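You operate a simulated robot arm through the tools that you are given. There is no shell and no other tool.

Carry out the task below with a simulated robot arm. There is one attempt and no reset: what you move stays moved.

## Task
Switch the loader off and give its felt two pumps of oil.
Fine: off first; felt slide out, oil dial on, pump, dial off, slide in; spill none. Where these are worked on the way, their far stop is far enough and under half their travel is too little: felt slide, oil dial.

The check looks at the end state, three seconds after you hand in, the way a careful person would. Anything else that was tipped, shoved, dropped, spilled or broken makes it a failure.

## Robot
A 6-joint arm with a two-finger parallel gripper, fixed in place. Base frame: the origin is at the foot of the arm, x ahead of it, y to its left, z up. Lengths are in cm, angles in degrees, forces in N, time in s.
With the tool pointing down near the work surface it reaches from about 30 to 66 cm from the base axis. Its first joint turns from -115.0 to 115.0 degrees. Payload 3.43 kg.
The TCP is the grasp point between the finger pads, 3.4 cm short of the fingertips. In the tool frame z runs along the fingers and y along their closing line. Largest opening 12.8 cm; finger width 2.4, thickness 1.2; the body of the gripper, 4.8 by 13 cm, starts 9.6 cm behind the TCP.
Orientation is that of the tool frame in the base frame, as a unit quaternion [x, y, z, w]. With the fingers straight down and closing along the base's y, the tool's x points along the base's -x, its y along +y and its z along -z.

## Interface
- The arm moves only by the tool servo_tool. Its argument "deltas" is a list of rows, each a list of 3 entries, a list of its own where there are three numbers: the opening in per cent of the stroke, from 0 (shut) to 100 (fully open), then the shift along the tool's x, y, z in cm, then the turn, a rotation vector about the tool's x, y, z in degrees. In form: [[gripper, [dx, dy, dz], [rx, ry, rz]], ...]. A call has 1 to 20 rows; each row shifts and turns the commanded pose from where the row before left it, along the tool's axes as they then stand. Rows are played at 5 a second. More than 5 cm and 8.6 degrees between two rows, or a gripper value outside its range, and nothing of the call is played. A pose out of reach is approached as far as the arm can. The call stops where the force on the tool passes 40 N (or 10 N more than at its start, if that is more) or the arm is blocked; 0.2 s more then pass. Each finger travels about 15.3 cm/s and halts on what it meets, pressing with about 32 N; the grip force reading is that of the motor and also rises with nothing between the fingers. The clock runs only during rows and for 0.2 s after the last one: add rows that do not move to give the fingers time. It gives the time, the measured TCP pose, the force on the tool (base axes), the opening and the grip force at its end, in the units of the frame above (readings bear some noise), with the torque about the TCP (base axes, N m) and any sound that the robot's microphone picked up.
- Cameras (640 x 400 px; columns grow to the right, rows downward): "scene" is fixed at [21.93, 50.12, 164.7]; the picture's right is [-0.86, -0.50, 0.00], its down [-0.31, 0.54, -0.78] and it looks along [0.39, -0.68, -0.62] (base axes); focal length 363 px, centre (320, 200). "wrist" rides on the gripper at [7.6, -1.1, -16] in the tool frame; the picture's right is [0.15, 0.99, 0.00], its down [-0.88, 0.13, -0.46] and it looks along [-0.45, 0.07, 0.89] (tool axes); focal length 234 px, centre (320, 200). There is no depth. A picture from a camera that has moved, and an enlarged one, comes with that camera's place and axes in the base frame and with its lens. The place of the scene camera against the robot may be out by one fixed shift of up to 1.2 cm in any direction.
- get_image(camera): a new picture of that camera. It takes no simulated time.
- slide_trunk(by): slides the trunk up (or, below 0, down) by that many cm; the arm rides with it, the base frame stays. It gives what a move gives, with no picture.
- zoom(camera, box): a new picture of the part [left, top, right, bottom] of that camera's present view, enlarged. It takes no simulated time.
- hand_in(): hands the job in; it is judged then, once.

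Places have to be worked out from the pictures, the camera data and where the tool is seen. Open the gripper and draw the arm clear of the work before you hand the job in, unless the task says otherwise.

The tools are called after "Request:" as name(argument=value, ...) on one line, values as JSON. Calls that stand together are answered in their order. servo_tool: Moves the arm, as the interface text tells. Its arguments: {"type":"object","properties":{"deltas":{"type":"array","items":{"type":"array"}}},"required":["deltas"]} The other tools are called the same way: slide_trunk (by) slides the trunk up or down; get_image (camera) takes a picture; zoom (camera, box) takes an enlarged picture of a part of a camera's view; hand_in () hands the job in.

At the start:

```text
time_s: 0.0
ee_pos: [26.2, -28.9, 127.46]
tcp_rot: [0.0, 1.0, 0.001, 0.001]
wrist_force: [1.1, -0.4, -0.5]
moment: [0.03, 0.02, 0.01]
finger_gap: 12.8
grasp_force: 0.1
trunk travel left (down, up): [-92.5, 6.5]
```

scene: 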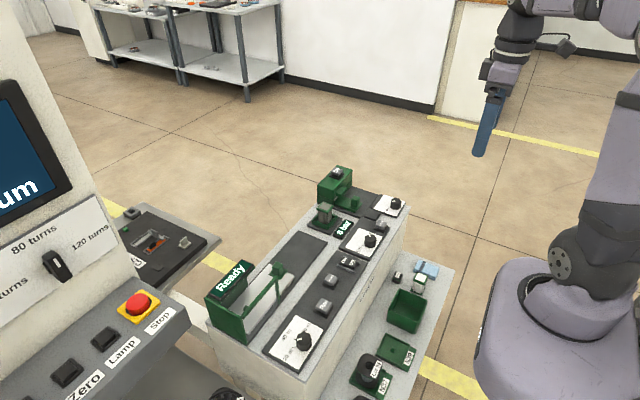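
wrist: 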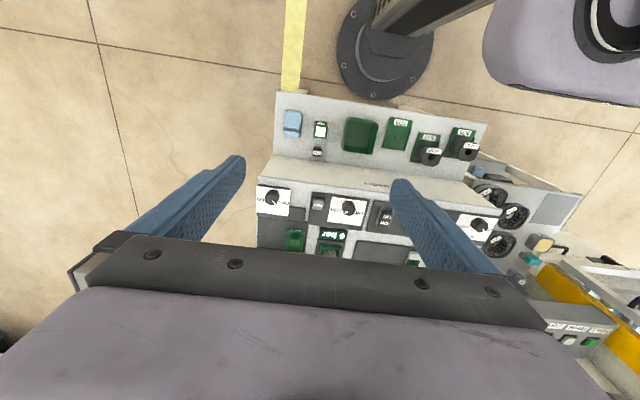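

I start by looking closely at the scene from both cameras to identify the loader, felt slide, oil dial and pump.

Request:
zoom(camera="scene", box=[200, 150, 460, 400])

Request:
zoom(camera="wrist", box=[240, 80, 500, 280])

Request:
zoom(camera="scene", box=[0, 180, 220, 400])

Request:
zoom(camera="wrist", box=[440, 150, 640, 400])

```text
1.60 times, centred on (330, 275) of scene
camera zoom: at [21.93, 50.12, 164.7], right [-0.86, -0.5, 0.0], down [-0.31, 0.54, -0.78], along [0.39, -0.68, -0.62], focal length 580 px, centre (304, 80)
```

zoom: 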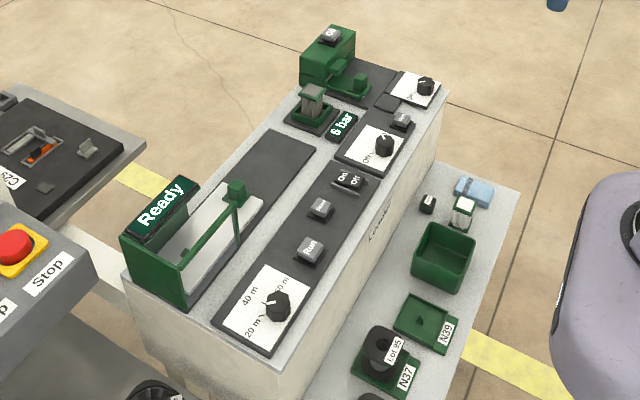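

```text
2.00 times, centred on (370, 180) of wrist
camera zoom: at [18.71, -30.15, 143.33], right [-0.15, 0.99, 0.0], down [0.88, 0.13, 0.46], along [0.45, 0.07, -0.89], focal length 468 px, centre (220, 240)
```

zoom: 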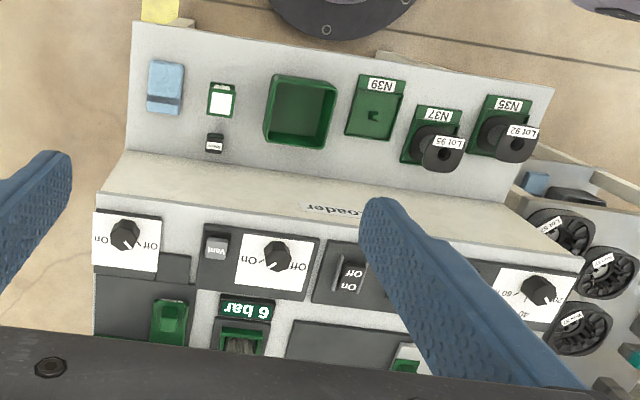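

```text
1.82 times, centred on (110, 290) of scene
camera zoom: at [21.93, 50.12, 164.7], right [-0.86, -0.5, 0.0], down [-0.31, 0.54, -0.78], along [0.39, -0.68, -0.62], focal length 660 px, centre (702, 36)
```

zoom: 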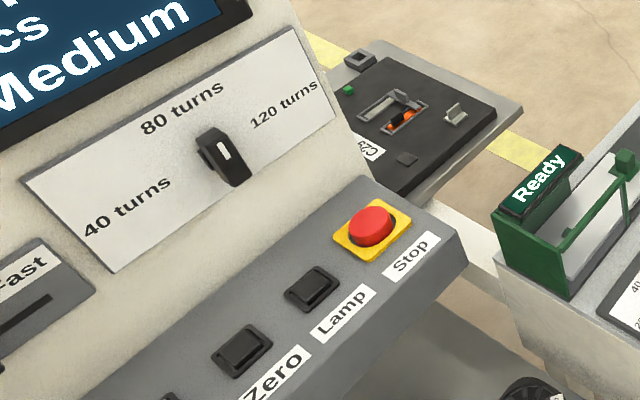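

```text
1.60 times, centred on (540, 275) of wrist
camera zoom: at [18.71, -30.15, 143.33], right [-0.15, 0.99, 0.0], down [0.88, 0.13, 0.46], along [0.45, 0.07, -0.89], focal length 375 px, centre (-32, 80)
```

zoom: 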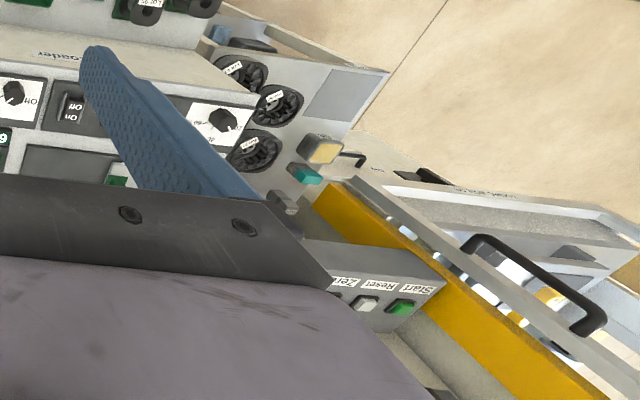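

The loader seems to be the grey console with the On/Off rocker around (48, -9, 92). I zoom tighter on its details before moving.

Request:
zoom(camera="scene", box=[300, 160, 420, 240])

Request:
zoom(camera="scene", box=[240, 240, 380, 370])

Request:
zoom(camera="scene", box=[100, 190, 230, 280])

Request:
zoom(camera="scene", box=[330, 250, 460, 400])

```text
5.00 times, centred on (360, 200) of scene
camera zoom: at [21.93, 50.12, 164.7], right [-0.86, -0.5, 0.0], down [-0.31, 0.54, -0.78], along [0.39, -0.68, -0.62], focal length 1814 px, centre (120, 200)
```

zoom: 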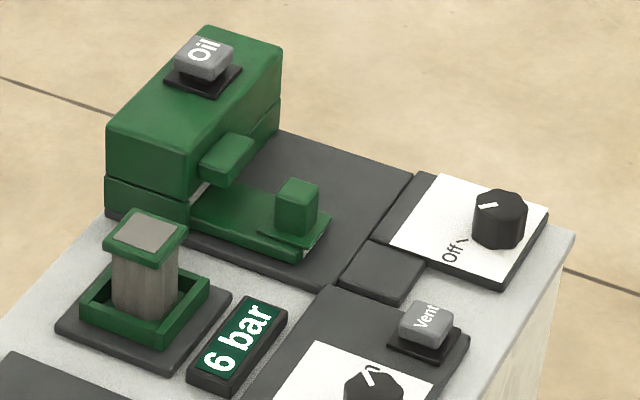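

```text
3.08 times, centred on (310, 305) of scene
camera zoom: at [21.93, 50.12, 164.7], right [-0.86, -0.5, 0.0], down [-0.31, 0.54, -0.78], along [0.39, -0.68, -0.62], focal length 1116 px, centre (351, -123)
```

zoom: 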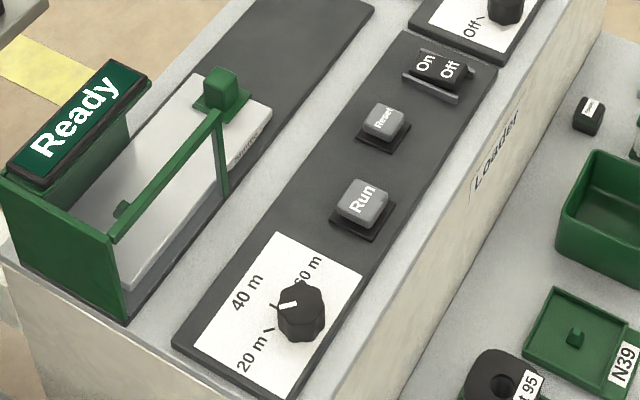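

```text
4.44 times, centred on (165, 235) of scene
camera zoom: at [21.93, 50.12, 164.7], right [-0.86, -0.5, 0.0], down [-0.31, 0.54, -0.78], along [0.39, -0.68, -0.62], focal length 1612 px, centre (1009, 44)
```

zoom: 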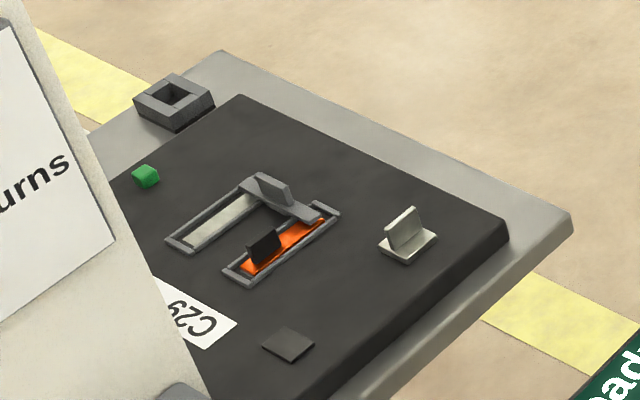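

```text
2.67 times, centred on (395, 325) of scene
camera zoom: at [21.93, 50.12, 164.7], right [-0.86, -0.5, 0.0], down [-0.31, 0.54, -0.78], along [0.39, -0.68, -0.62], focal length 967 px, centre (120, -133)
```

zoom: 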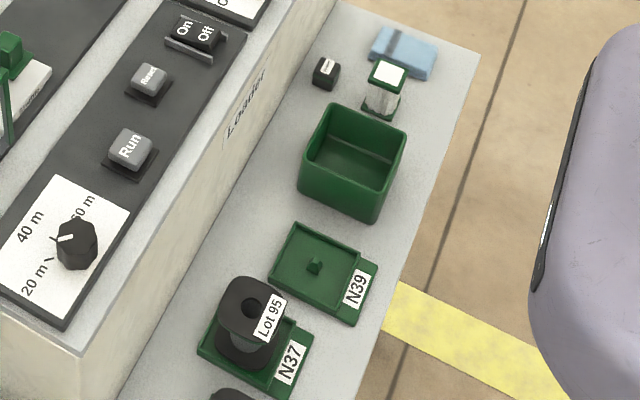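

The oil pump ("Oil" button on green block), the felt slide (green knob under the spout) and two Off/On dials are at the far right end of the loader. I'll bring the wrist camera over that end, staying high, to read the labels.

Request:
servo_tool(deltas=[[100, [-3, 0, 1.5], [0, 0, 0]], [100, [-3, 0, 1.5], [0, 0, 0]], [100, [-3, 0, 1.5], [0, 0, 0]], [100, [-3, 0, 1.5], [0, 0, 0]], [100, [0, 0, 0], [0, 0, 0]]])

Request:
get_image(camera="wrist")

Request:
get_image(camera="scene")

```text
time_s: 1.2
ee_pos: [38.12, -28.99, 121.47]
tcp_rot: [-0.001, 1.0, 0.001, 0.0]
wrist_force: [0.8, 0.2, -0.6]
moment: [0.01, -0.03, 0.0]
finger_gap: 12.81
grasp_force: 0.0
trunk travel left (down, up): [-92.5, 6.5]
```

```text
taken
camera wrist: at [30.62, -30.15, 137.34], right [-0.15, 0.99, 0.0], down [0.88, 0.13, 0.46], along [0.45, 0.07, -0.89], focal length 234 px, centre (320, 200)
```

wrist: 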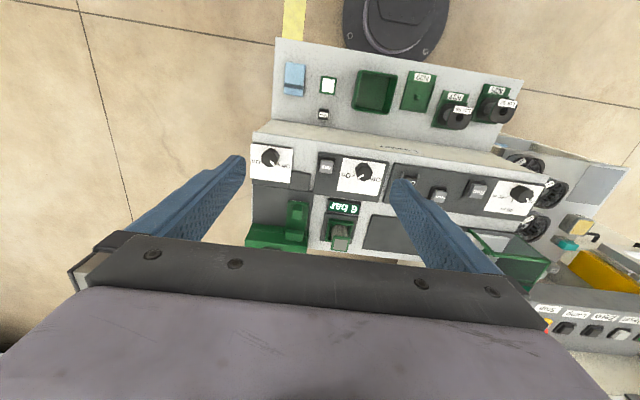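

```text
taken
```

scene: 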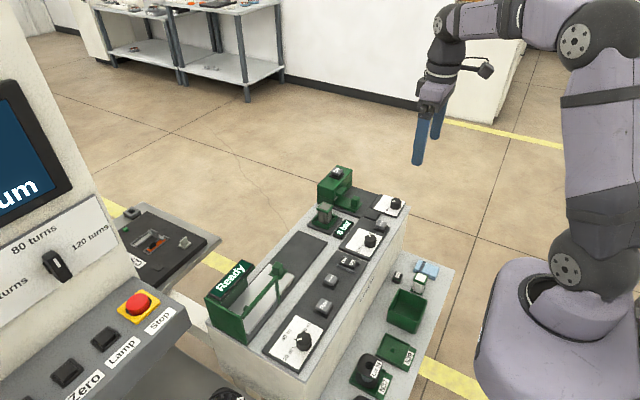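

Zooming into the wrist picture to read the dials and their pointers.

Request:
zoom(camera="wrist", box=[240, 130, 340, 192])

Request:
zoom(camera="wrist", box=[240, 185, 400, 285])

Request:
zoom(camera="wrist", box=[310, 140, 550, 290])

```text
6.40 times, centred on (290, 161) of wrist
camera zoom: at [30.62, -30.15, 137.34], right [-0.15, 0.99, 0.0], down [0.88, 0.13, 0.46], along [0.45, 0.07, -0.89], focal length 1499 px, centre (512, 450)
```

zoom: 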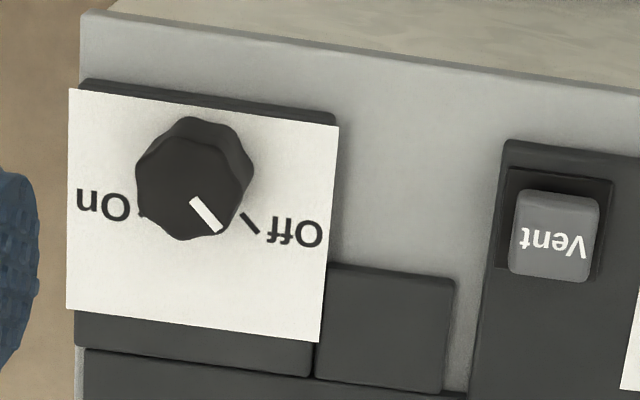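

```text
4.00 times, centred on (320, 235) of wrist
camera zoom: at [30.62, -30.15, 137.34], right [-0.15, 0.99, 0.0], down [0.88, 0.13, 0.46], along [0.45, 0.07, -0.89], focal length 937 px, centre (320, 60)
```

zoom: 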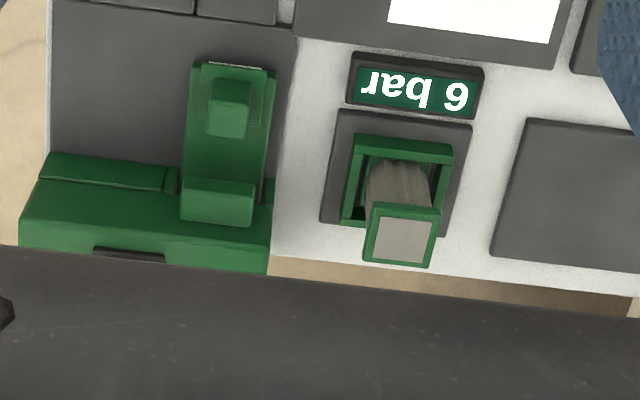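

```text
2.67 times, centred on (430, 215) of wrist
camera zoom: at [30.62, -30.15, 137.34], right [-0.15, 0.99, 0.0], down [0.88, 0.13, 0.46], along [0.45, 0.07, -0.89], focal length 624 px, centre (27, 160)
```

zoom: 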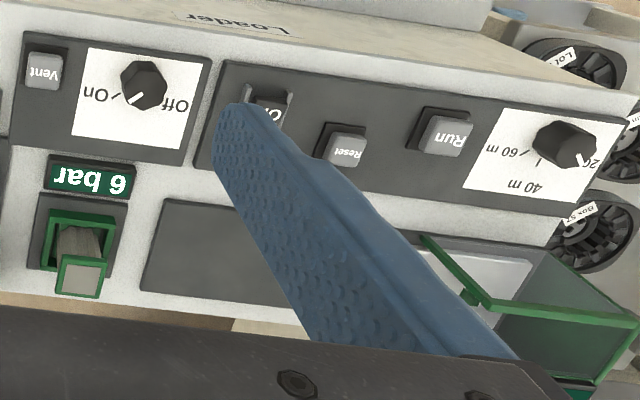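

The corner dial (next to the oil block) points to Off; the other is the 6 bar air dial. Next I bring the camera over the On/Off rocker to see its state, TCP to about (39, -10, 107), well above everything.

Request:
servo_tool(deltas=[[100, [-0.26, 3.74, 2.84], [0, 0, 0]], [100, [-0.26, 3.74, 2.84], [0, 0, 0]], [100, [-0.26, 3.74, 2.84], [0, 0, 0]], [100, [-0.26, 3.74, 2.84], [0, 0, 0]], [100, [-0.26, 3.74, 2.84], [0, 0, 0]], [100, [0, 0, 0], [0, 0, 0]]])

Request:
get_image(camera="wrist")

Request:
zoom(camera="wrist", box=[260, 150, 380, 225])

Request:
zoom(camera="scene", box=[310, 245, 380, 290])

```text
time_s: 2.6
ee_pos: [39.49, -9.98, 107.18]
tcp_rot: [0.0, 1.0, 0.0, 0.0]
wrist_force: [0.4, 0.2, -0.4]
moment: [0.02, -0.01, 0.04]
finger_gap: 12.81
grasp_force: 0.1
trunk travel left (down, up): [-92.5, 6.5]
```

```text
taken
camera wrist: at [31.98, -11.31, 123.08], right [-0.15, 0.99, 0.0], down [0.88, 0.13, 0.46], along [0.45, 0.07, -0.89], focal length 234 px, centre (320, 200)
```

wrist: 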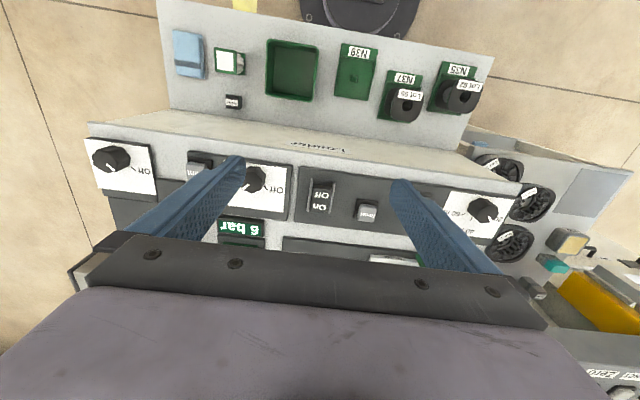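

```text
5.33 times, centred on (320, 188) of wrist
camera zoom: at [31.98, -11.31, 123.08], right [-0.15, 0.99, 0.0], down [0.88, 0.13, 0.46], along [0.45, 0.07, -0.89], focal length 1249 px, centre (320, 267)
```

zoom: 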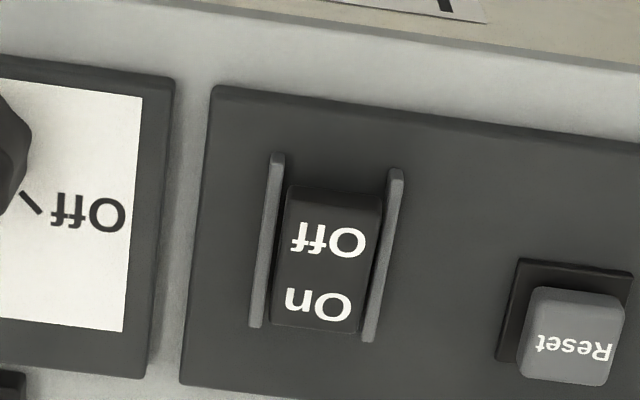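

```text
8.89 times, centred on (345, 268) of scene
camera zoom: at [21.93, 50.12, 164.7], right [-0.86, -0.5, 0.0], down [-0.31, 0.54, -0.78], along [0.39, -0.68, -0.62], focal length 3224 px, centre (98, -400)
```

zoom: 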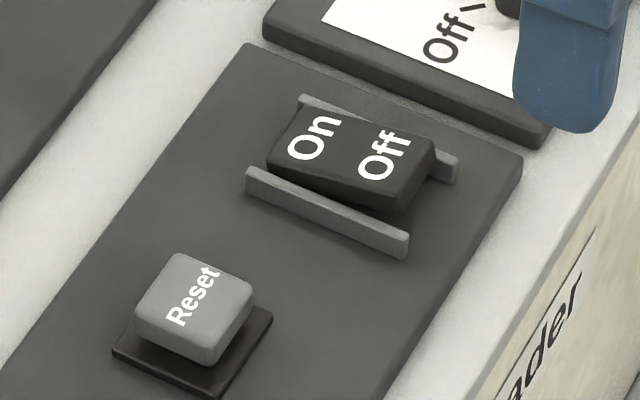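

The rocker is On (its near "Off" end stands up), at about x 44.7–49.3, y −8.9, top ≈93.5. I close the fingers and bring them above the Off end at (45.7, −8.9), tip about 3 cm above it.

Request:
servo_tool(deltas=[[0, [0, 0, 0], [0, 0, 0]], [0, [0, 0, 0], [0, 0, 0]], [0, [0, 0, 0], [0, 0, 0]], [0, [-3.1, 0.55, 3.0], [0, 0, 0]], [0, [-3.1, 0.55, 3.7], [0, 0, 0]], [0, [0, 0, 0], [0, 0, 0]]])

Request:
get_image(camera="wrist")

Request:
zoom(camera="wrist", box=[260, 120, 380, 195])

Request:
zoom(camera="scene", box=[300, 220, 400, 282])

```text
time_s: 4.0
ee_pos: [45.66, -9.06, 100.48]
tcp_rot: [0.0, 1.0, 0.0, 0.001]
wrist_force: [-0.7, -0.3, -0.9]
moment: [0.02, 0.0, -0.02]
finger_gap: 0.03
grasp_force: 32.0
trunk travel left (down, up): [-92.5, 6.5]
```

```text
taken
camera wrist: at [38.12, -10.34, 116.31], right [-0.15, 0.99, 0.0], down [0.88, 0.13, 0.46], along [0.45, 0.07, -0.89], focal length 234 px, centre (320, 200)
```

wrist: 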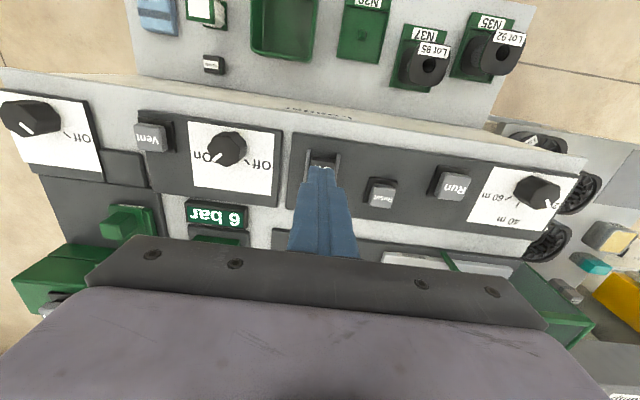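

```text
5.33 times, centred on (320, 158) of wrist
camera zoom: at [38.12, -10.34, 116.31], right [-0.15, 0.99, 0.0], down [0.88, 0.13, 0.46], along [0.45, 0.07, -0.89], focal length 1249 px, centre (320, 427)
```

zoom: 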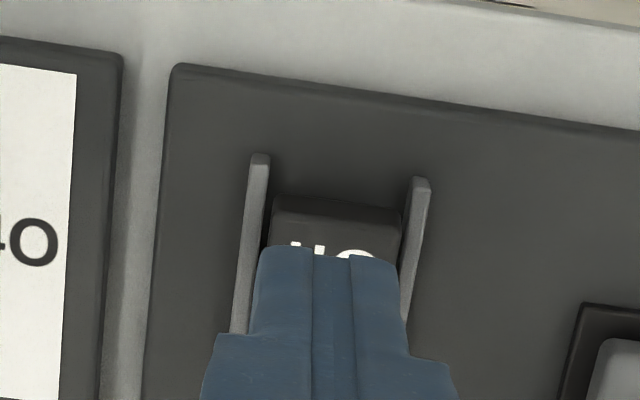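

```text
6.40 times, centred on (350, 251) of scene
camera zoom: at [21.93, 50.12, 164.7], right [-0.86, -0.5, 0.0], down [-0.31, 0.54, -0.78], along [0.39, -0.68, -0.62], focal length 2322 px, centre (128, -126)
```

zoom: 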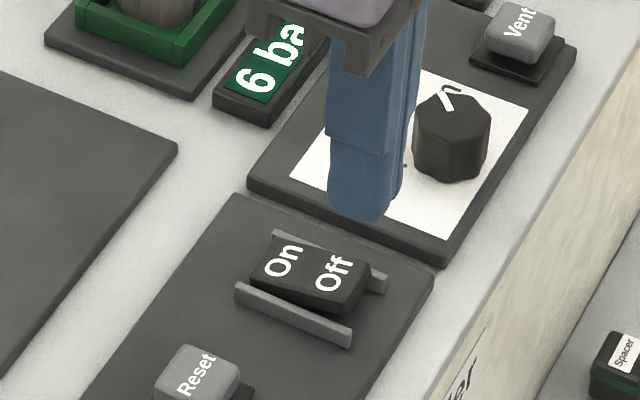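

The tip sits above the Off end and is centred between the rails to about 0.1 cm. I shift +0.12 in y and lower to about 1 cm above it, then in small steps watching the force.

Request:
servo_tool(deltas=[[0, [0, 0.12, 1.2], [0, 0, 0]], [0, [0, 0, 1.0], [0, 0, 0]], [0, [0, 0, 0.4], [0, 0, 0]], [0, [0, 0, 0.3], [0, 0, 0]], [0, [0, 0, 0.2], [0, 0, 0]], [0, [0, 0, 0], [0, 0, 0]]])

Request:
zoom(camera="wrist", box=[260, 120, 380, 195])

Request:
zoom(camera="scene", box=[300, 220, 400, 282])

```text
time_s: 5.4
ee_pos: [45.79, -8.96, 97.44]
tcp_rot: [0.0, 1.0, 0.001, 0.001]
wrist_force: [-1.7, -0.7, 0.2]
moment: [0.0, -0.01, -0.01]
finger_gap: 0.0
grasp_force: 32.2
trunk travel left (down, up): [-92.5, 6.5]
```

```text
5.33 times, centred on (320, 158) of wrist
camera zoom: at [38.26, -10.22, 113.26], right [-0.15, 0.99, 0.0], down [0.88, 0.13, 0.46], along [0.45, 0.07, -0.89], focal length 1249 px, centre (320, 427)
```

zoom: 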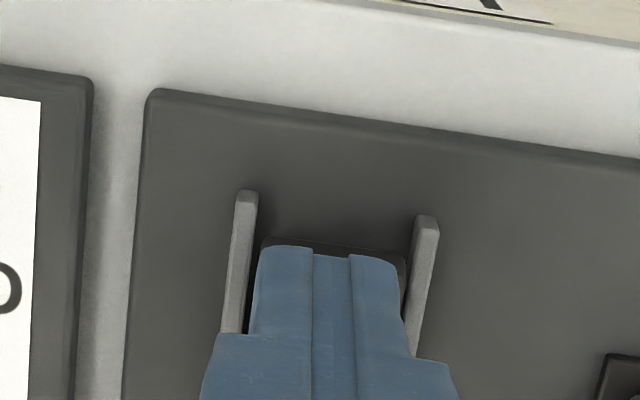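

```text
6.40 times, centred on (350, 251) of scene
camera zoom: at [21.93, 50.12, 164.7], right [-0.86, -0.5, 0.0], down [-0.31, 0.54, -0.78], along [0.39, -0.68, -0.62], focal length 2322 px, centre (128, -126)
```

zoom: 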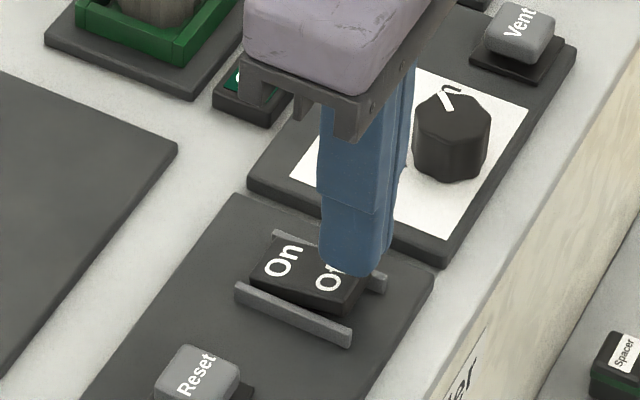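

Tip is at z ≈94.0 just over the Off end, nicely between the rails. I press down slowly in 0.2 cm steps.

Request:
servo_tool(deltas=[[0, [0, 0.06, 0.2], [0, 0, 0]], [0, [0, 0, 0.2], [0, 0, 0]], [0, [0, 0, 0.2], [0, 0, 0]], [0, [0, 0, 0.2], [0, 0, 0]], [0, [0, 0, 0.2], [0, 0, 0]], [0, [0, 0, 0.2], [0, 0, 0]]])

Request:
zoom(camera="wrist", box=[260, 120, 380, 195])

Request:
zoom(camera="scene", box=[300, 220, 400, 282])

```text
time_s: 6.8
ee_pos: [45.73, -9.06, 96.33]
tcp_rot: [0.0, 1.0, 0.0, -0.001]
wrist_force: [-0.9, -1.1, 1.9]
moment: [-0.02, 0.04, 0.01]
finger_gap: 0.01
grasp_force: 32.4
trunk travel left (down, up): [-92.5, 6.5]
```

```text
5.33 times, centred on (320, 158) of wrist
camera zoom: at [38.19, -10.2, 112.15], right [-0.15, 0.99, 0.0], down [0.88, 0.13, 0.46], along [0.45, 0.07, -0.89], focal length 1249 px, centre (320, 427)
```

zoom: 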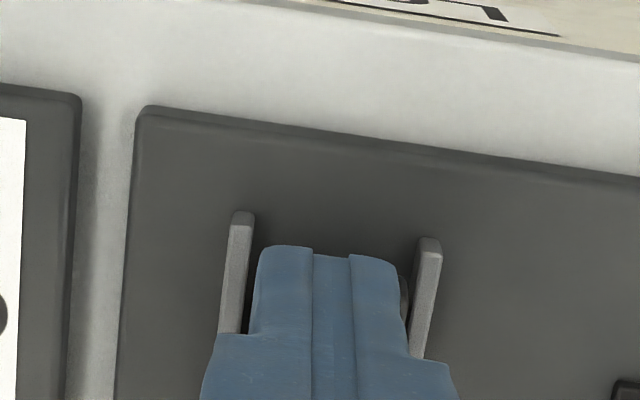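

```text
6.40 times, centred on (350, 251) of scene
camera zoom: at [21.93, 50.12, 164.7], right [-0.86, -0.5, 0.0], down [-0.31, 0.54, -0.78], along [0.39, -0.68, -0.62], focal length 2322 px, centre (128, -126)
```

zoom: 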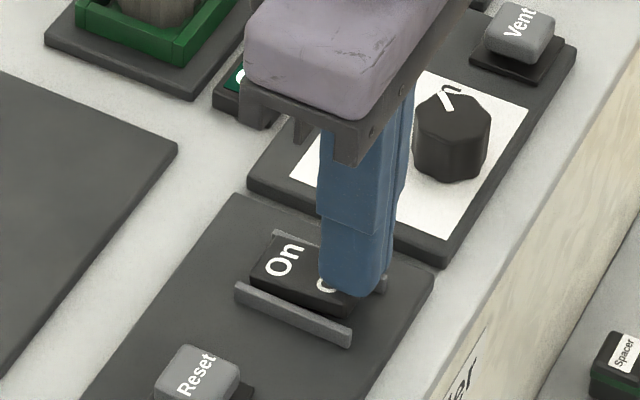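

Force just begins to rise (tip at ≈92.9), so contact is starting. I continue down in small steps.

Request:
servo_tool(deltas=[[0, [0, 0, 0.15], [0, 0, 0]], [0, [0, 0, 0.15], [0, 0, 0]], [0, [0, 0, 0.15], [0, 0, 0]], [0, [0, 0, 0.15], [0, 0, 0]], [0, [0, 0, 0], [0, 0, 0]]])

Request:
zoom(camera="scene", box=[300, 220, 400, 282])

```text
time_s: 8.0
ee_pos: [45.81, -8.94, 95.91]
tcp_rot: [0.0, 1.0, -0.001, 0.003]
wrist_force: [0.5, 2.0, 19.9]
moment: [0.09, -0.29, -0.08]
finger_gap: 0.0
grasp_force: 32.2
trunk travel left (down, up): [-92.5, 6.5]
```

```text
6.40 times, centred on (350, 251) of scene
camera zoom: at [21.93, 50.12, 164.7], right [-0.86, -0.5, 0.0], down [-0.31, 0.54, -0.78], along [0.39, -0.68, -0.62], focal length 2322 px, centre (128, -126)
```

zoom: 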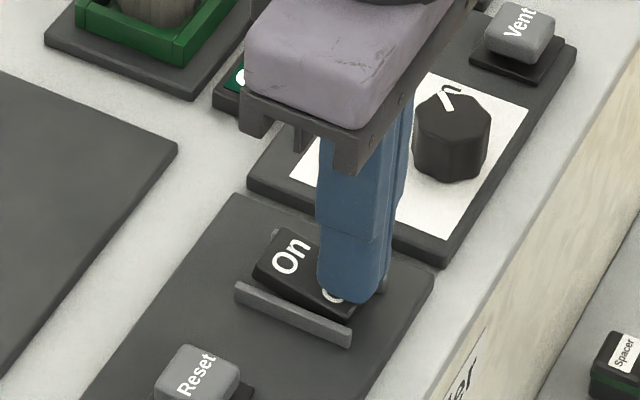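

The rocker is tilting (On side rising) with 20 N. I press a bit further and check the Ready display.

Request:
servo_tool(deltas=[[0, [0, 0, 0.15], [0, 0, 0]], [0, [0, 0, 0.15], [0, 0, 0]], [0, [0, 0, 0.15], [0, 0, 0]], [0, [0, 0, 0.15], [0, 0, 0]], [0, [0, 0, 0], [0, 0, 0]]])

Request:
get_image(camera="scene")

Request:
zoom(camera="scene", box=[300, 220, 400, 282])

```text
time_s: 8.6
ee_pos: [45.72, -9.0, 95.88]
tcp_rot: [0.001, 1.0, -0.001, 0.005]
wrist_force: [-7.9, 1.7, 21.5]
moment: [0.11, 0.01, 0.01]
finger_gap: 0.0
grasp_force: 31.6
trunk travel left (down, up): [-92.5, 6.5]
stopped in row 2: the force on the tool passed its limit at 42 N (the readings are from after the stop); the commanded pose is now the measured one
```

```text
taken
```

scene: 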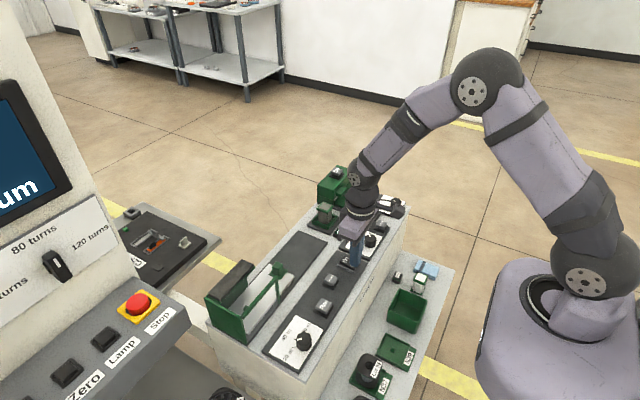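

```text
6.40 times, centred on (350, 251) of scene
camera zoom: at [21.93, 50.12, 164.7], right [-0.86, -0.5, 0.0], down [-0.31, 0.54, -0.78], along [0.39, -0.68, -0.62], focal length 2322 px, centre (128, -126)
```

zoom: 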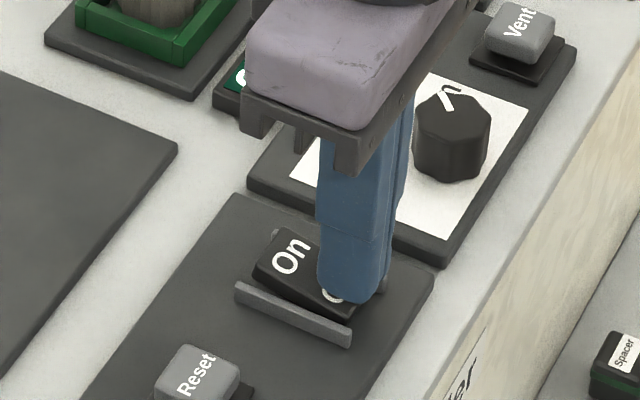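

The Ready display went dark and the rocker hit its end: the loader is off. I lift straight up and verify that the rocker stays.

Request:
servo_tool(deltas=[[0, [0, 0, -0.5], [0, 0, 0]], [0, [0, 0, -2], [0, 0, 0]], [0, [0, 0, -4], [0, 0, 0]], [0, [0, 0, -4], [0, 0, 0]], [0, [0, 0, 0], [0, 0, 0]]])

Request:
zoom(camera="scene", box=[300, 220, 400, 282])

Request:
zoom(camera="scene", box=[190, 150, 430, 300])

Request:
get_image(camera="wrist")

```text
time_s: 9.8
ee_pos: [46.15, -9.01, 106.17]
tcp_rot: [0.0, 1.0, -0.001, 0.004]
wrist_force: [0.4, 0.2, -0.5]
moment: [0.03, 0.03, 0.03]
finger_gap: 0.01
grasp_force: 32.1
trunk travel left (down, up): [-92.5, 6.5]
```

```text
6.40 times, centred on (350, 251) of scene
camera zoom: at [21.93, 50.12, 164.7], right [-0.86, -0.5, 0.0], down [-0.31, 0.54, -0.78], along [0.39, -0.68, -0.62], focal length 2322 px, centre (128, -126)
```

zoom: 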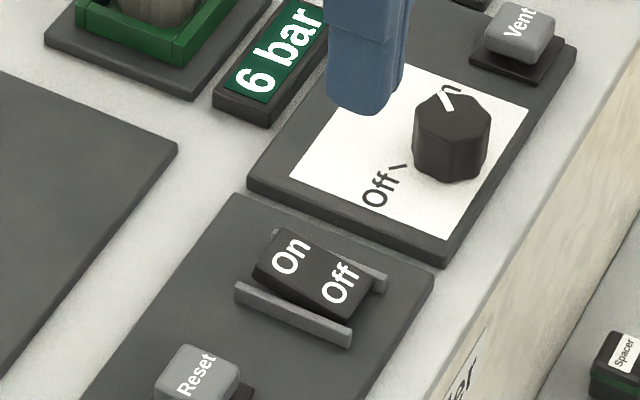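

```text
2.67 times, centred on (310, 225) of scene
camera zoom: at [21.93, 50.12, 164.7], right [-0.86, -0.5, 0.0], down [-0.31, 0.54, -0.78], along [0.39, -0.68, -0.62], focal length 967 px, centre (347, 133)
```

zoom: 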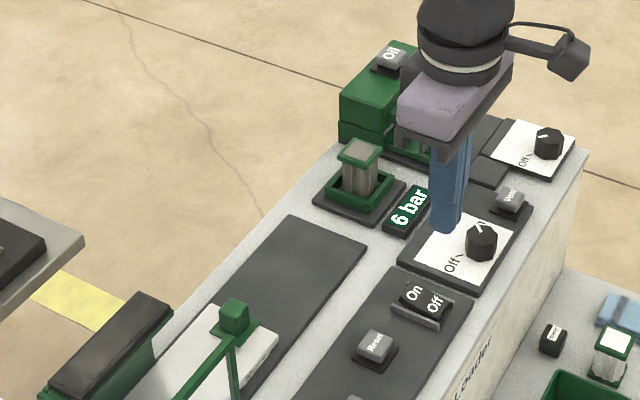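

```text
taken
camera wrist: at [38.4, -10.24, 121.91], right [-0.15, 0.99, 0.0], down [0.88, 0.13, 0.46], along [0.46, 0.07, -0.89], focal length 234 px, centre (320, 200)
```

wrist: 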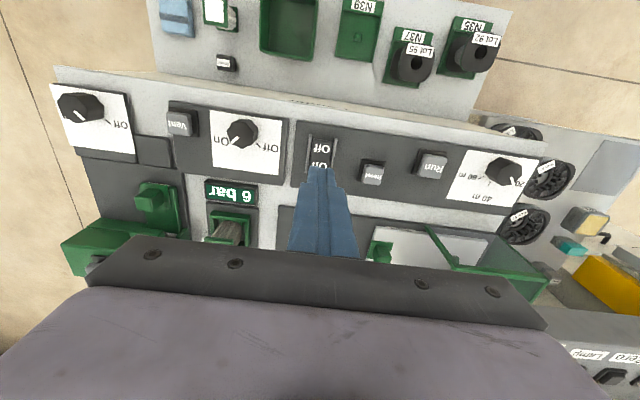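

The rocker shows Off and the display is dark. Now I open the gripper and move high over the felt slide to see its knob from above (TCP ≈ (50, −32, 112)).

Request:
servo_tool(deltas=[[0, [0, 0, -4], [0, 0, 0]], [60, [-0.67, -3.83, -0.4], [0, 0, 0]], [100, [-0.67, -3.83, -0.4], [0, 0, 0]], [100, [-0.67, -3.83, -0.4], [0, 0, 0]], [100, [-0.67, -3.83, -0.4], [0, 0, 0]], [100, [-0.67, -3.83, -0.4], [0, 0, 0]], [100, [-0.5, -3.83, 0], [0, 0, 0]], [100, [0, 0, 0], [0, 0, 0]]])

Request:
get_image(camera="wrist")

Request:
zoom(camera="wrist", box=[240, 110, 400, 210])

```text
time_s: 11.6
ee_pos: [49.39, -31.8, 112.27]
tcp_rot: [0.0, 1.0, -0.001, 0.004]
wrist_force: [0.1, -0.7, -0.6]
moment: [-0.04, 0.01, 0.03]
finger_gap: 12.83
grasp_force: 0.0
trunk travel left (down, up): [-92.5, 6.5]
```

```text
taken
camera wrist: at [41.8, -33.17, 128.11], right [-0.15, 0.99, 0.0], down [0.88, 0.13, 0.46], along [0.46, 0.07, -0.89], focal length 234 px, centre (320, 200)
```

wrist: 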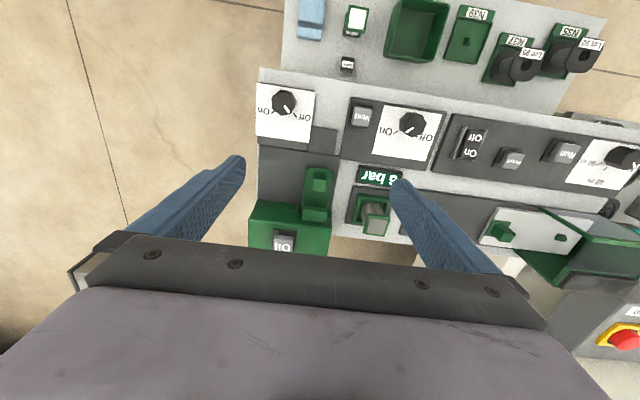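

```text
4.00 times, centred on (320, 160) of wrist
camera zoom: at [41.8, -33.17, 128.11], right [-0.15, 0.99, 0.0], down [0.88, 0.13, 0.46], along [0.46, 0.07, -0.89], focal length 937 px, centre (320, 360)
```

zoom: 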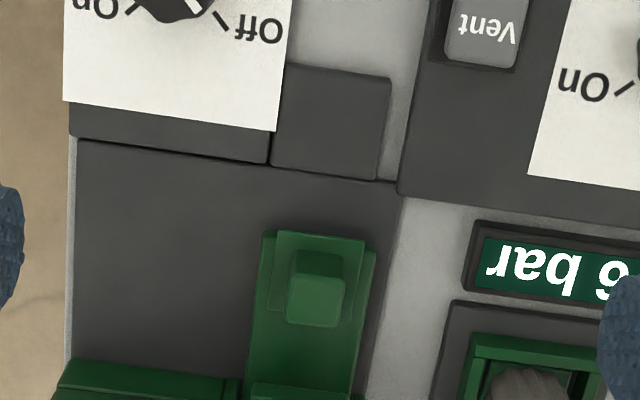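

Now a zoom on the knob, spout and Oil button region.

Request:
zoom(camera="wrist", box=[240, 160, 360, 255])

Request:
zoom(camera="scene", box=[300, 150, 420, 230])

```text
4.21 times, centred on (300, 208) of wrist
camera zoom: at [41.8, -33.17, 128.11], right [-0.15, 0.99, 0.0], down [0.88, 0.13, 0.46], along [0.46, 0.07, -0.89], focal length 986 px, centre (404, 168)
```

zoom: 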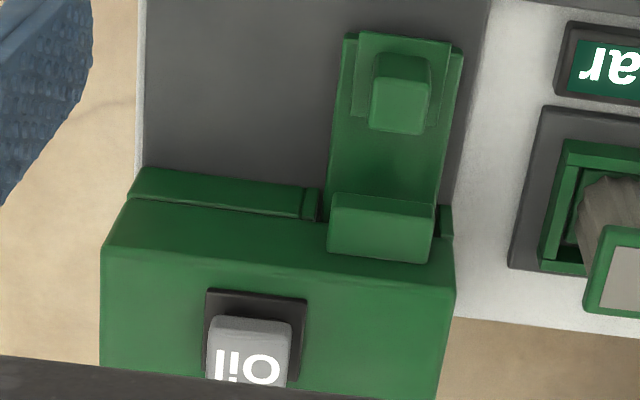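

```text
5.00 times, centred on (360, 190) of scene
camera zoom: at [21.93, 50.12, 164.7], right [-0.86, -0.5, 0.0], down [-0.31, 0.54, -0.78], along [0.39, -0.68, -0.62], focal length 1814 px, centre (120, 250)
```

zoom: 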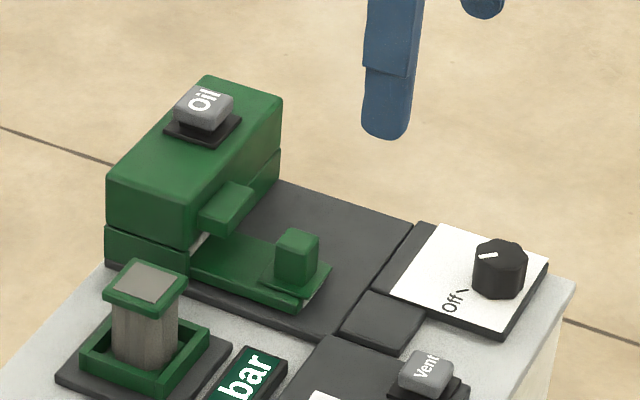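

Knob found at about (56.4, −31.2), top ≈95.1, ~2.1 cm cube on a low plate; the spout's front is at x≈59.5. I move the half-open gripper to a position above it and square the small tool tilt.

Request:
servo_tool(deltas=[[36, [-2.3, 0.2, 3.0], [0, 0.45, 0]], [36, [-2.3, 0.2, 3.0], [0, 0, 0]], [36, [-2.3, 0.2, 2.8], [0, 0, 0]], [36, [0, 0, 0], [0, 0, 0]]])

Request:
get_image(camera="wrist")

Request:
zoom(camera="wrist", box=[260, 120, 380, 195])

Request:
zoom(camera="scene", box=[300, 140, 420, 220])

```text
time_s: 12.6
ee_pos: [56.61, -31.19, 103.36]
tcp_rot: [0.0, 1.0, -0.001, 0.001]
wrist_force: [-0.6, -0.4, 0.2]
moment: [-0.01, -0.04, -0.03]
finger_gap: 4.62
grasp_force: 0.1
trunk travel left (down, up): [-92.5, 6.5]
```

```text
taken
camera wrist: at [49.0, -32.45, 119.2], right [-0.15, 0.99, 0.0], down [0.88, 0.13, 0.46], along [0.45, 0.07, -0.89], focal length 234 px, centre (320, 200)
```

wrist: 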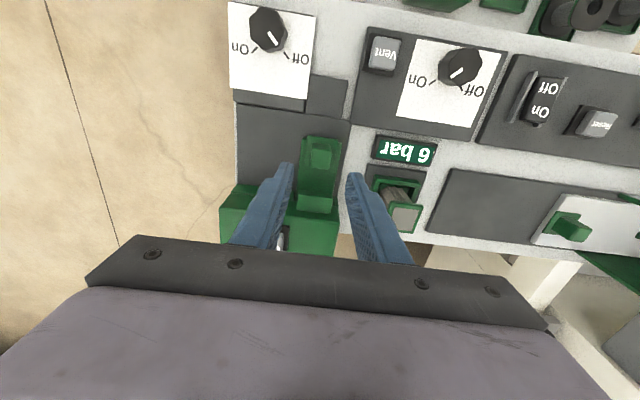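

```text
5.33 times, centred on (320, 158) of wrist
camera zoom: at [49.0, -32.45, 119.2], right [-0.15, 0.99, 0.0], down [0.88, 0.13, 0.46], along [0.45, 0.07, -0.89], focal length 1249 px, centre (320, 427)
```

zoom: 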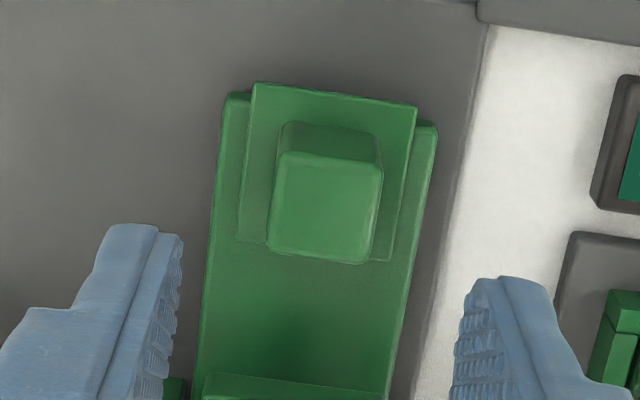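

```text
5.00 times, centred on (360, 180) of scene
camera zoom: at [21.93, 50.12, 164.7], right [-0.86, -0.5, 0.0], down [-0.31, 0.54, -0.78], along [0.39, -0.68, -0.62], focal length 1814 px, centre (120, 300)
```

zoom: 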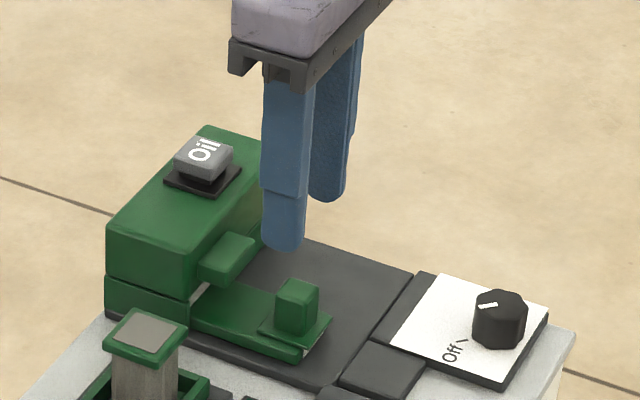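

Knob centre ≈ (56.25, −31.16), and the fingers straddle it. I descend so the tips reach ≈93.6 (1.5 cm overlap), then close.

Request:
servo_tool(deltas=[[36, [0.35, 0.03, 2.0], [0, 0, 0]], [36, [0, 0, 2.0], [0, 0, 0]], [36, [0, 0, 1.2], [0, 0, 0]], [36, [0, 0, 0.6], [0, 0, 0]], [36, [0, 0, 0.5], [0, 0, 0]], [36, [0, 0, 0], [0, 0, 0]]])

Request:
zoom(camera="wrist", box=[260, 120, 380, 195])

Request:
zoom(camera="scene", box=[300, 140, 420, 220])

```text
time_s: 14.0
ee_pos: [56.27, -31.25, 97.11]
tcp_rot: [-0.001, 1.0, -0.001, 0.0]
wrist_force: [0.6, -0.1, 0.1]
moment: [-0.01, -0.01, 0.0]
finger_gap: 4.63
grasp_force: 0.2
trunk travel left (down, up): [-92.5, 6.5]
```

```text
5.33 times, centred on (320, 158) of wrist
camera zoom: at [48.68, -32.51, 112.98], right [-0.15, 0.99, 0.0], down [0.88, 0.13, 0.46], along [0.45, 0.07, -0.89], focal length 1249 px, centre (320, 427)
```

zoom: 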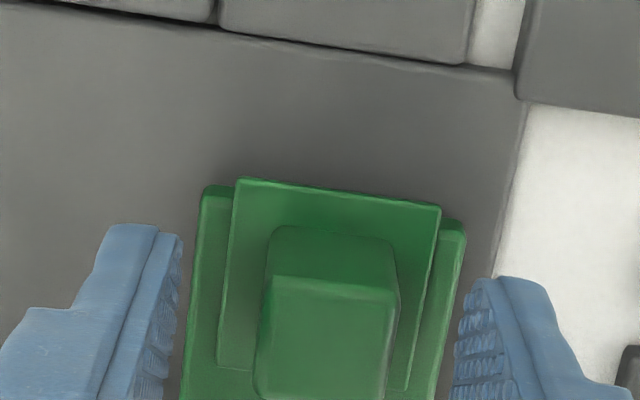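

```text
5.00 times, centred on (360, 180) of scene
camera zoom: at [21.93, 50.12, 164.7], right [-0.86, -0.5, 0.0], down [-0.31, 0.54, -0.78], along [0.39, -0.68, -0.62], focal length 1814 px, centre (120, 300)
```

zoom: 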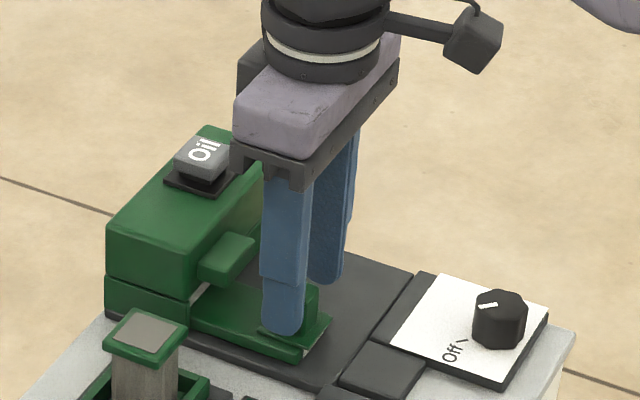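

Fingers straddle the knob with the tips clear of the plate. I close on the knob.

Request:
servo_tool(deltas=[[20, [0, 0, 0], [0, 0, 0]], [10, [0, 0, 0], [0, 0, 0]], [0, [0, 0, 0], [0, 0, 0]], [0, [0, 0, 0], [0, 0, 0]]])

Request:
zoom(camera="wrist", box=[240, 110, 400, 210])

```text
time_s: 15.0
ee_pos: [56.37, -31.17, 97.18]
tcp_rot: [0.0, 1.0, 0.0, 0.0]
wrist_force: [-0.9, 6.1, -1.3]
moment: [0.39, -0.12, 0.05]
finger_gap: 2.19
grasp_force: 45.3
trunk travel left (down, up): [-92.5, 6.5]
```

```text
4.00 times, centred on (320, 160) of wrist
camera zoom: at [48.7, -32.4, 112.99], right [-0.15, 0.99, 0.0], down [0.88, 0.13, 0.45], along [0.45, 0.07, -0.89], focal length 937 px, centre (320, 360)
```

zoom: 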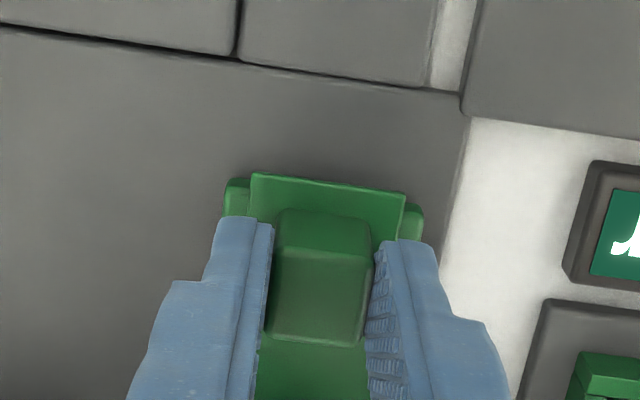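

Knob is held (2.19 cm). I pull it toward the robot (−x) gently and watch the force and whether the plate moves.

Request:
servo_tool(deltas=[[0, [0.3, 0.05, 0], [0, 0, 0]], [0, [0.3, 0, 0], [0, 0, 0]], [0, [0.3, 0, 0], [0, 0, 0]], [0, [0.3, 0, 0], [0, 0, 0]], [0, [0, 0, 0], [0, 0, 0]]])

Request:
zoom(camera="wrist", box=[240, 110, 400, 210])

Request:
zoom(camera="scene", box=[300, 140, 420, 220])

```text
time_s: 16.2
ee_pos: [55.03, -31.23, 97.17]
tcp_rot: [-0.001, 1.0, 0.0, 0.0]
wrist_force: [1.1, 12.4, -0.8]
moment: [0.55, -0.42, 0.11]
finger_gap: 2.19
grasp_force: 45.4
trunk travel left (down, up): [-92.5, 6.5]
```

```text
4.00 times, centred on (320, 160) of wrist
camera zoom: at [47.56, -32.39, 112.99], right [-0.15, 0.99, 0.0], down [0.88, 0.13, 0.45], along [0.45, 0.07, -0.89], focal length 937 px, centre (320, 360)
```

zoom: 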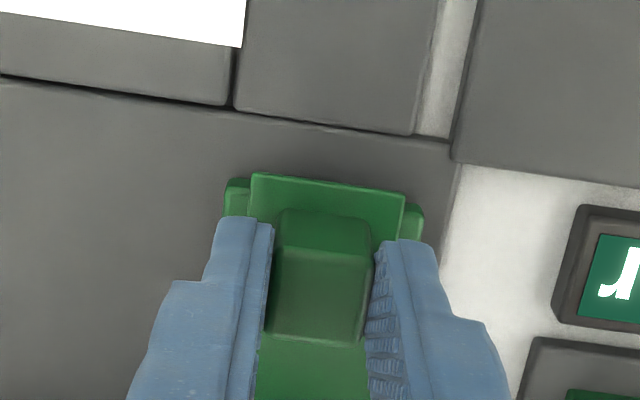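

```text
5.00 times, centred on (360, 180) of scene
camera zoom: at [21.93, 50.12, 164.7], right [-0.86, -0.5, 0.0], down [-0.31, 0.54, -0.78], along [0.39, -0.68, -0.62], focal length 1814 px, centre (120, 300)
```

zoom: 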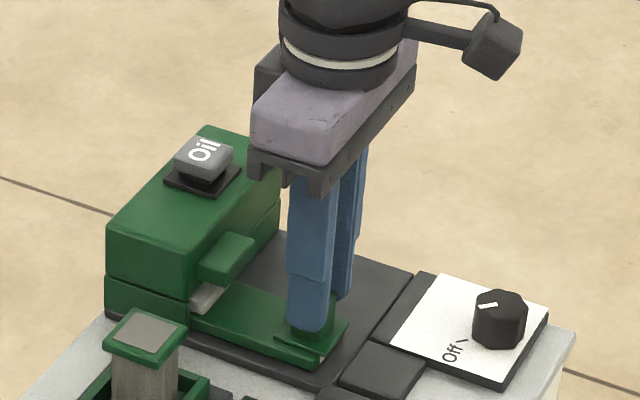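

The slide moves and the felt appears under the spout. There's a 12 N side force toward +y, so I ease +y a bit while pulling on.

Request:
servo_tool(deltas=[[0, [0.3, 0.08, 0], [0, 0, 0]], [0, [0.3, 0, 0], [0, 0, 0]], [0, [0.3, 0, 0], [0, 0, 0]], [0, [0, 0, 0], [0, 0, 0]]])

Request:
zoom(camera="scene", box=[300, 140, 420, 220])

```text
time_s: 17.2
ee_pos: [54.3, -31.13, 97.15]
tcp_rot: [0.0, 1.0, -0.002, -0.001]
wrist_force: [0.4, 5.5, -4.8]
moment: [0.04, -0.07, -0.03]
finger_gap: 2.18
grasp_force: 44.6
trunk travel left (down, up): [-92.5, 6.5]
```

```text
5.00 times, centred on (360, 180) of scene
camera zoom: at [21.93, 50.12, 164.7], right [-0.86, -0.5, 0.0], down [-0.31, 0.54, -0.78], along [0.39, -0.68, -0.62], focal length 1814 px, centre (120, 300)
```

zoom: 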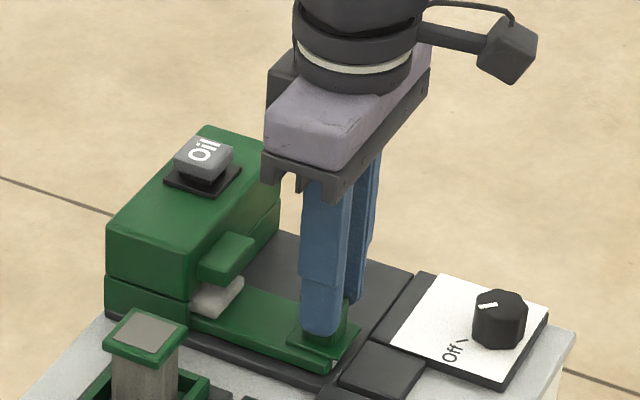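

Side force halved with +y shift, so I keep a slight +y trend and keep pulling until the stop.

Request:
servo_tool(deltas=[[0, [0.3, 0.05, 0], [0, 0, 0]], [0, [0.3, 0.02, 0], [0, 0, 0]], [0, [0.3, 0.02, 0], [0, 0, 0]], [0, [0.3, 0.02, 0], [0, 0, 0]], [0, [0.3, 0, 0], [0, 0, 0]], [0, [0, 0, 0], [0, 0, 0]]])

Request:
zoom(camera="scene", box=[300, 140, 420, 220])

Request:
zoom(camera="wrist", box=[240, 110, 400, 210])

```text
time_s: 18.6
ee_pos: [52.77, -31.18, 97.2]
tcp_rot: [0.0, 1.0, 0.0, 0.0]
wrist_force: [0.4, 0.8, -2.5]
moment: [-0.14, 0.41, 0.11]
finger_gap: 2.19
grasp_force: 45.4
trunk travel left (down, up): [-92.5, 6.5]
```

```text
5.00 times, centred on (360, 180) of scene
camera zoom: at [21.93, 50.12, 164.7], right [-0.86, -0.5, 0.0], down [-0.31, 0.54, -0.78], along [0.39, -0.68, -0.62], focal length 1814 px, centre (120, 300)
```

zoom: 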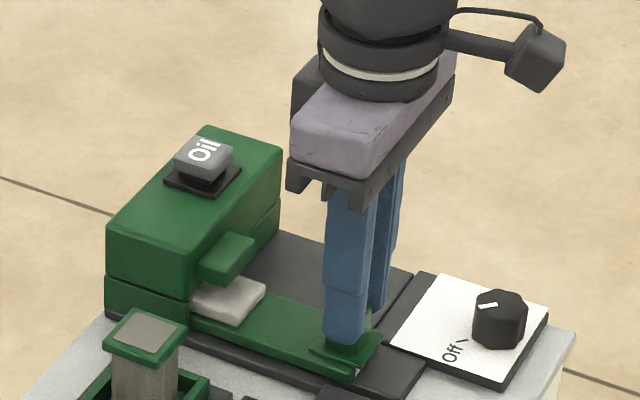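

```text
4.00 times, centred on (320, 160) of wrist
camera zoom: at [45.17, -32.37, 112.99], right [-0.15, 0.99, 0.0], down [0.88, 0.13, 0.45], along [0.45, 0.06, -0.89], focal length 937 px, centre (320, 360)
```

zoom: 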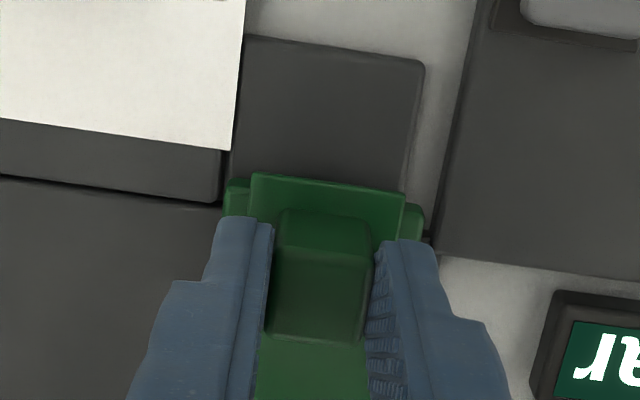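

Side force gone; 3.6 cm travelled, no stop yet. I keep pulling slowly until it stops.

Request:
servo_tool(deltas=[[0, [0.25, 0, 0], [0, 0, 0]], [0, [0.25, 0, 0], [0, 0, 0]], [0, [0.25, 0, 0], [0, 0, 0]], [0, [0.25, 0, 0], [0, 0, 0]], [0, [0, 0, 0], [0, 0, 0]]])

Request:
zoom(camera="scene", box=[300, 140, 420, 220])

```text
time_s: 19.8
ee_pos: [51.74, -31.03, 97.01]
tcp_rot: [0.001, 1.0, -0.001, 0.0]
wrist_force: [0.9, -3.6, -1.2]
moment: [-0.12, 0.21, 0.07]
finger_gap: 2.16
grasp_force: 44.5
trunk travel left (down, up): [-92.5, 6.5]
```

```text
5.00 times, centred on (360, 180) of scene
camera zoom: at [21.93, 50.12, 164.7], right [-0.86, -0.5, 0.0], down [-0.31, 0.54, -0.78], along [0.39, -0.68, -0.62], focal length 1814 px, centre (120, 300)
```

zoom: 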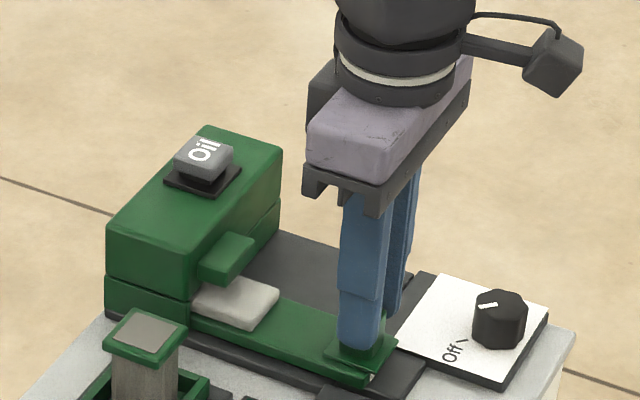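

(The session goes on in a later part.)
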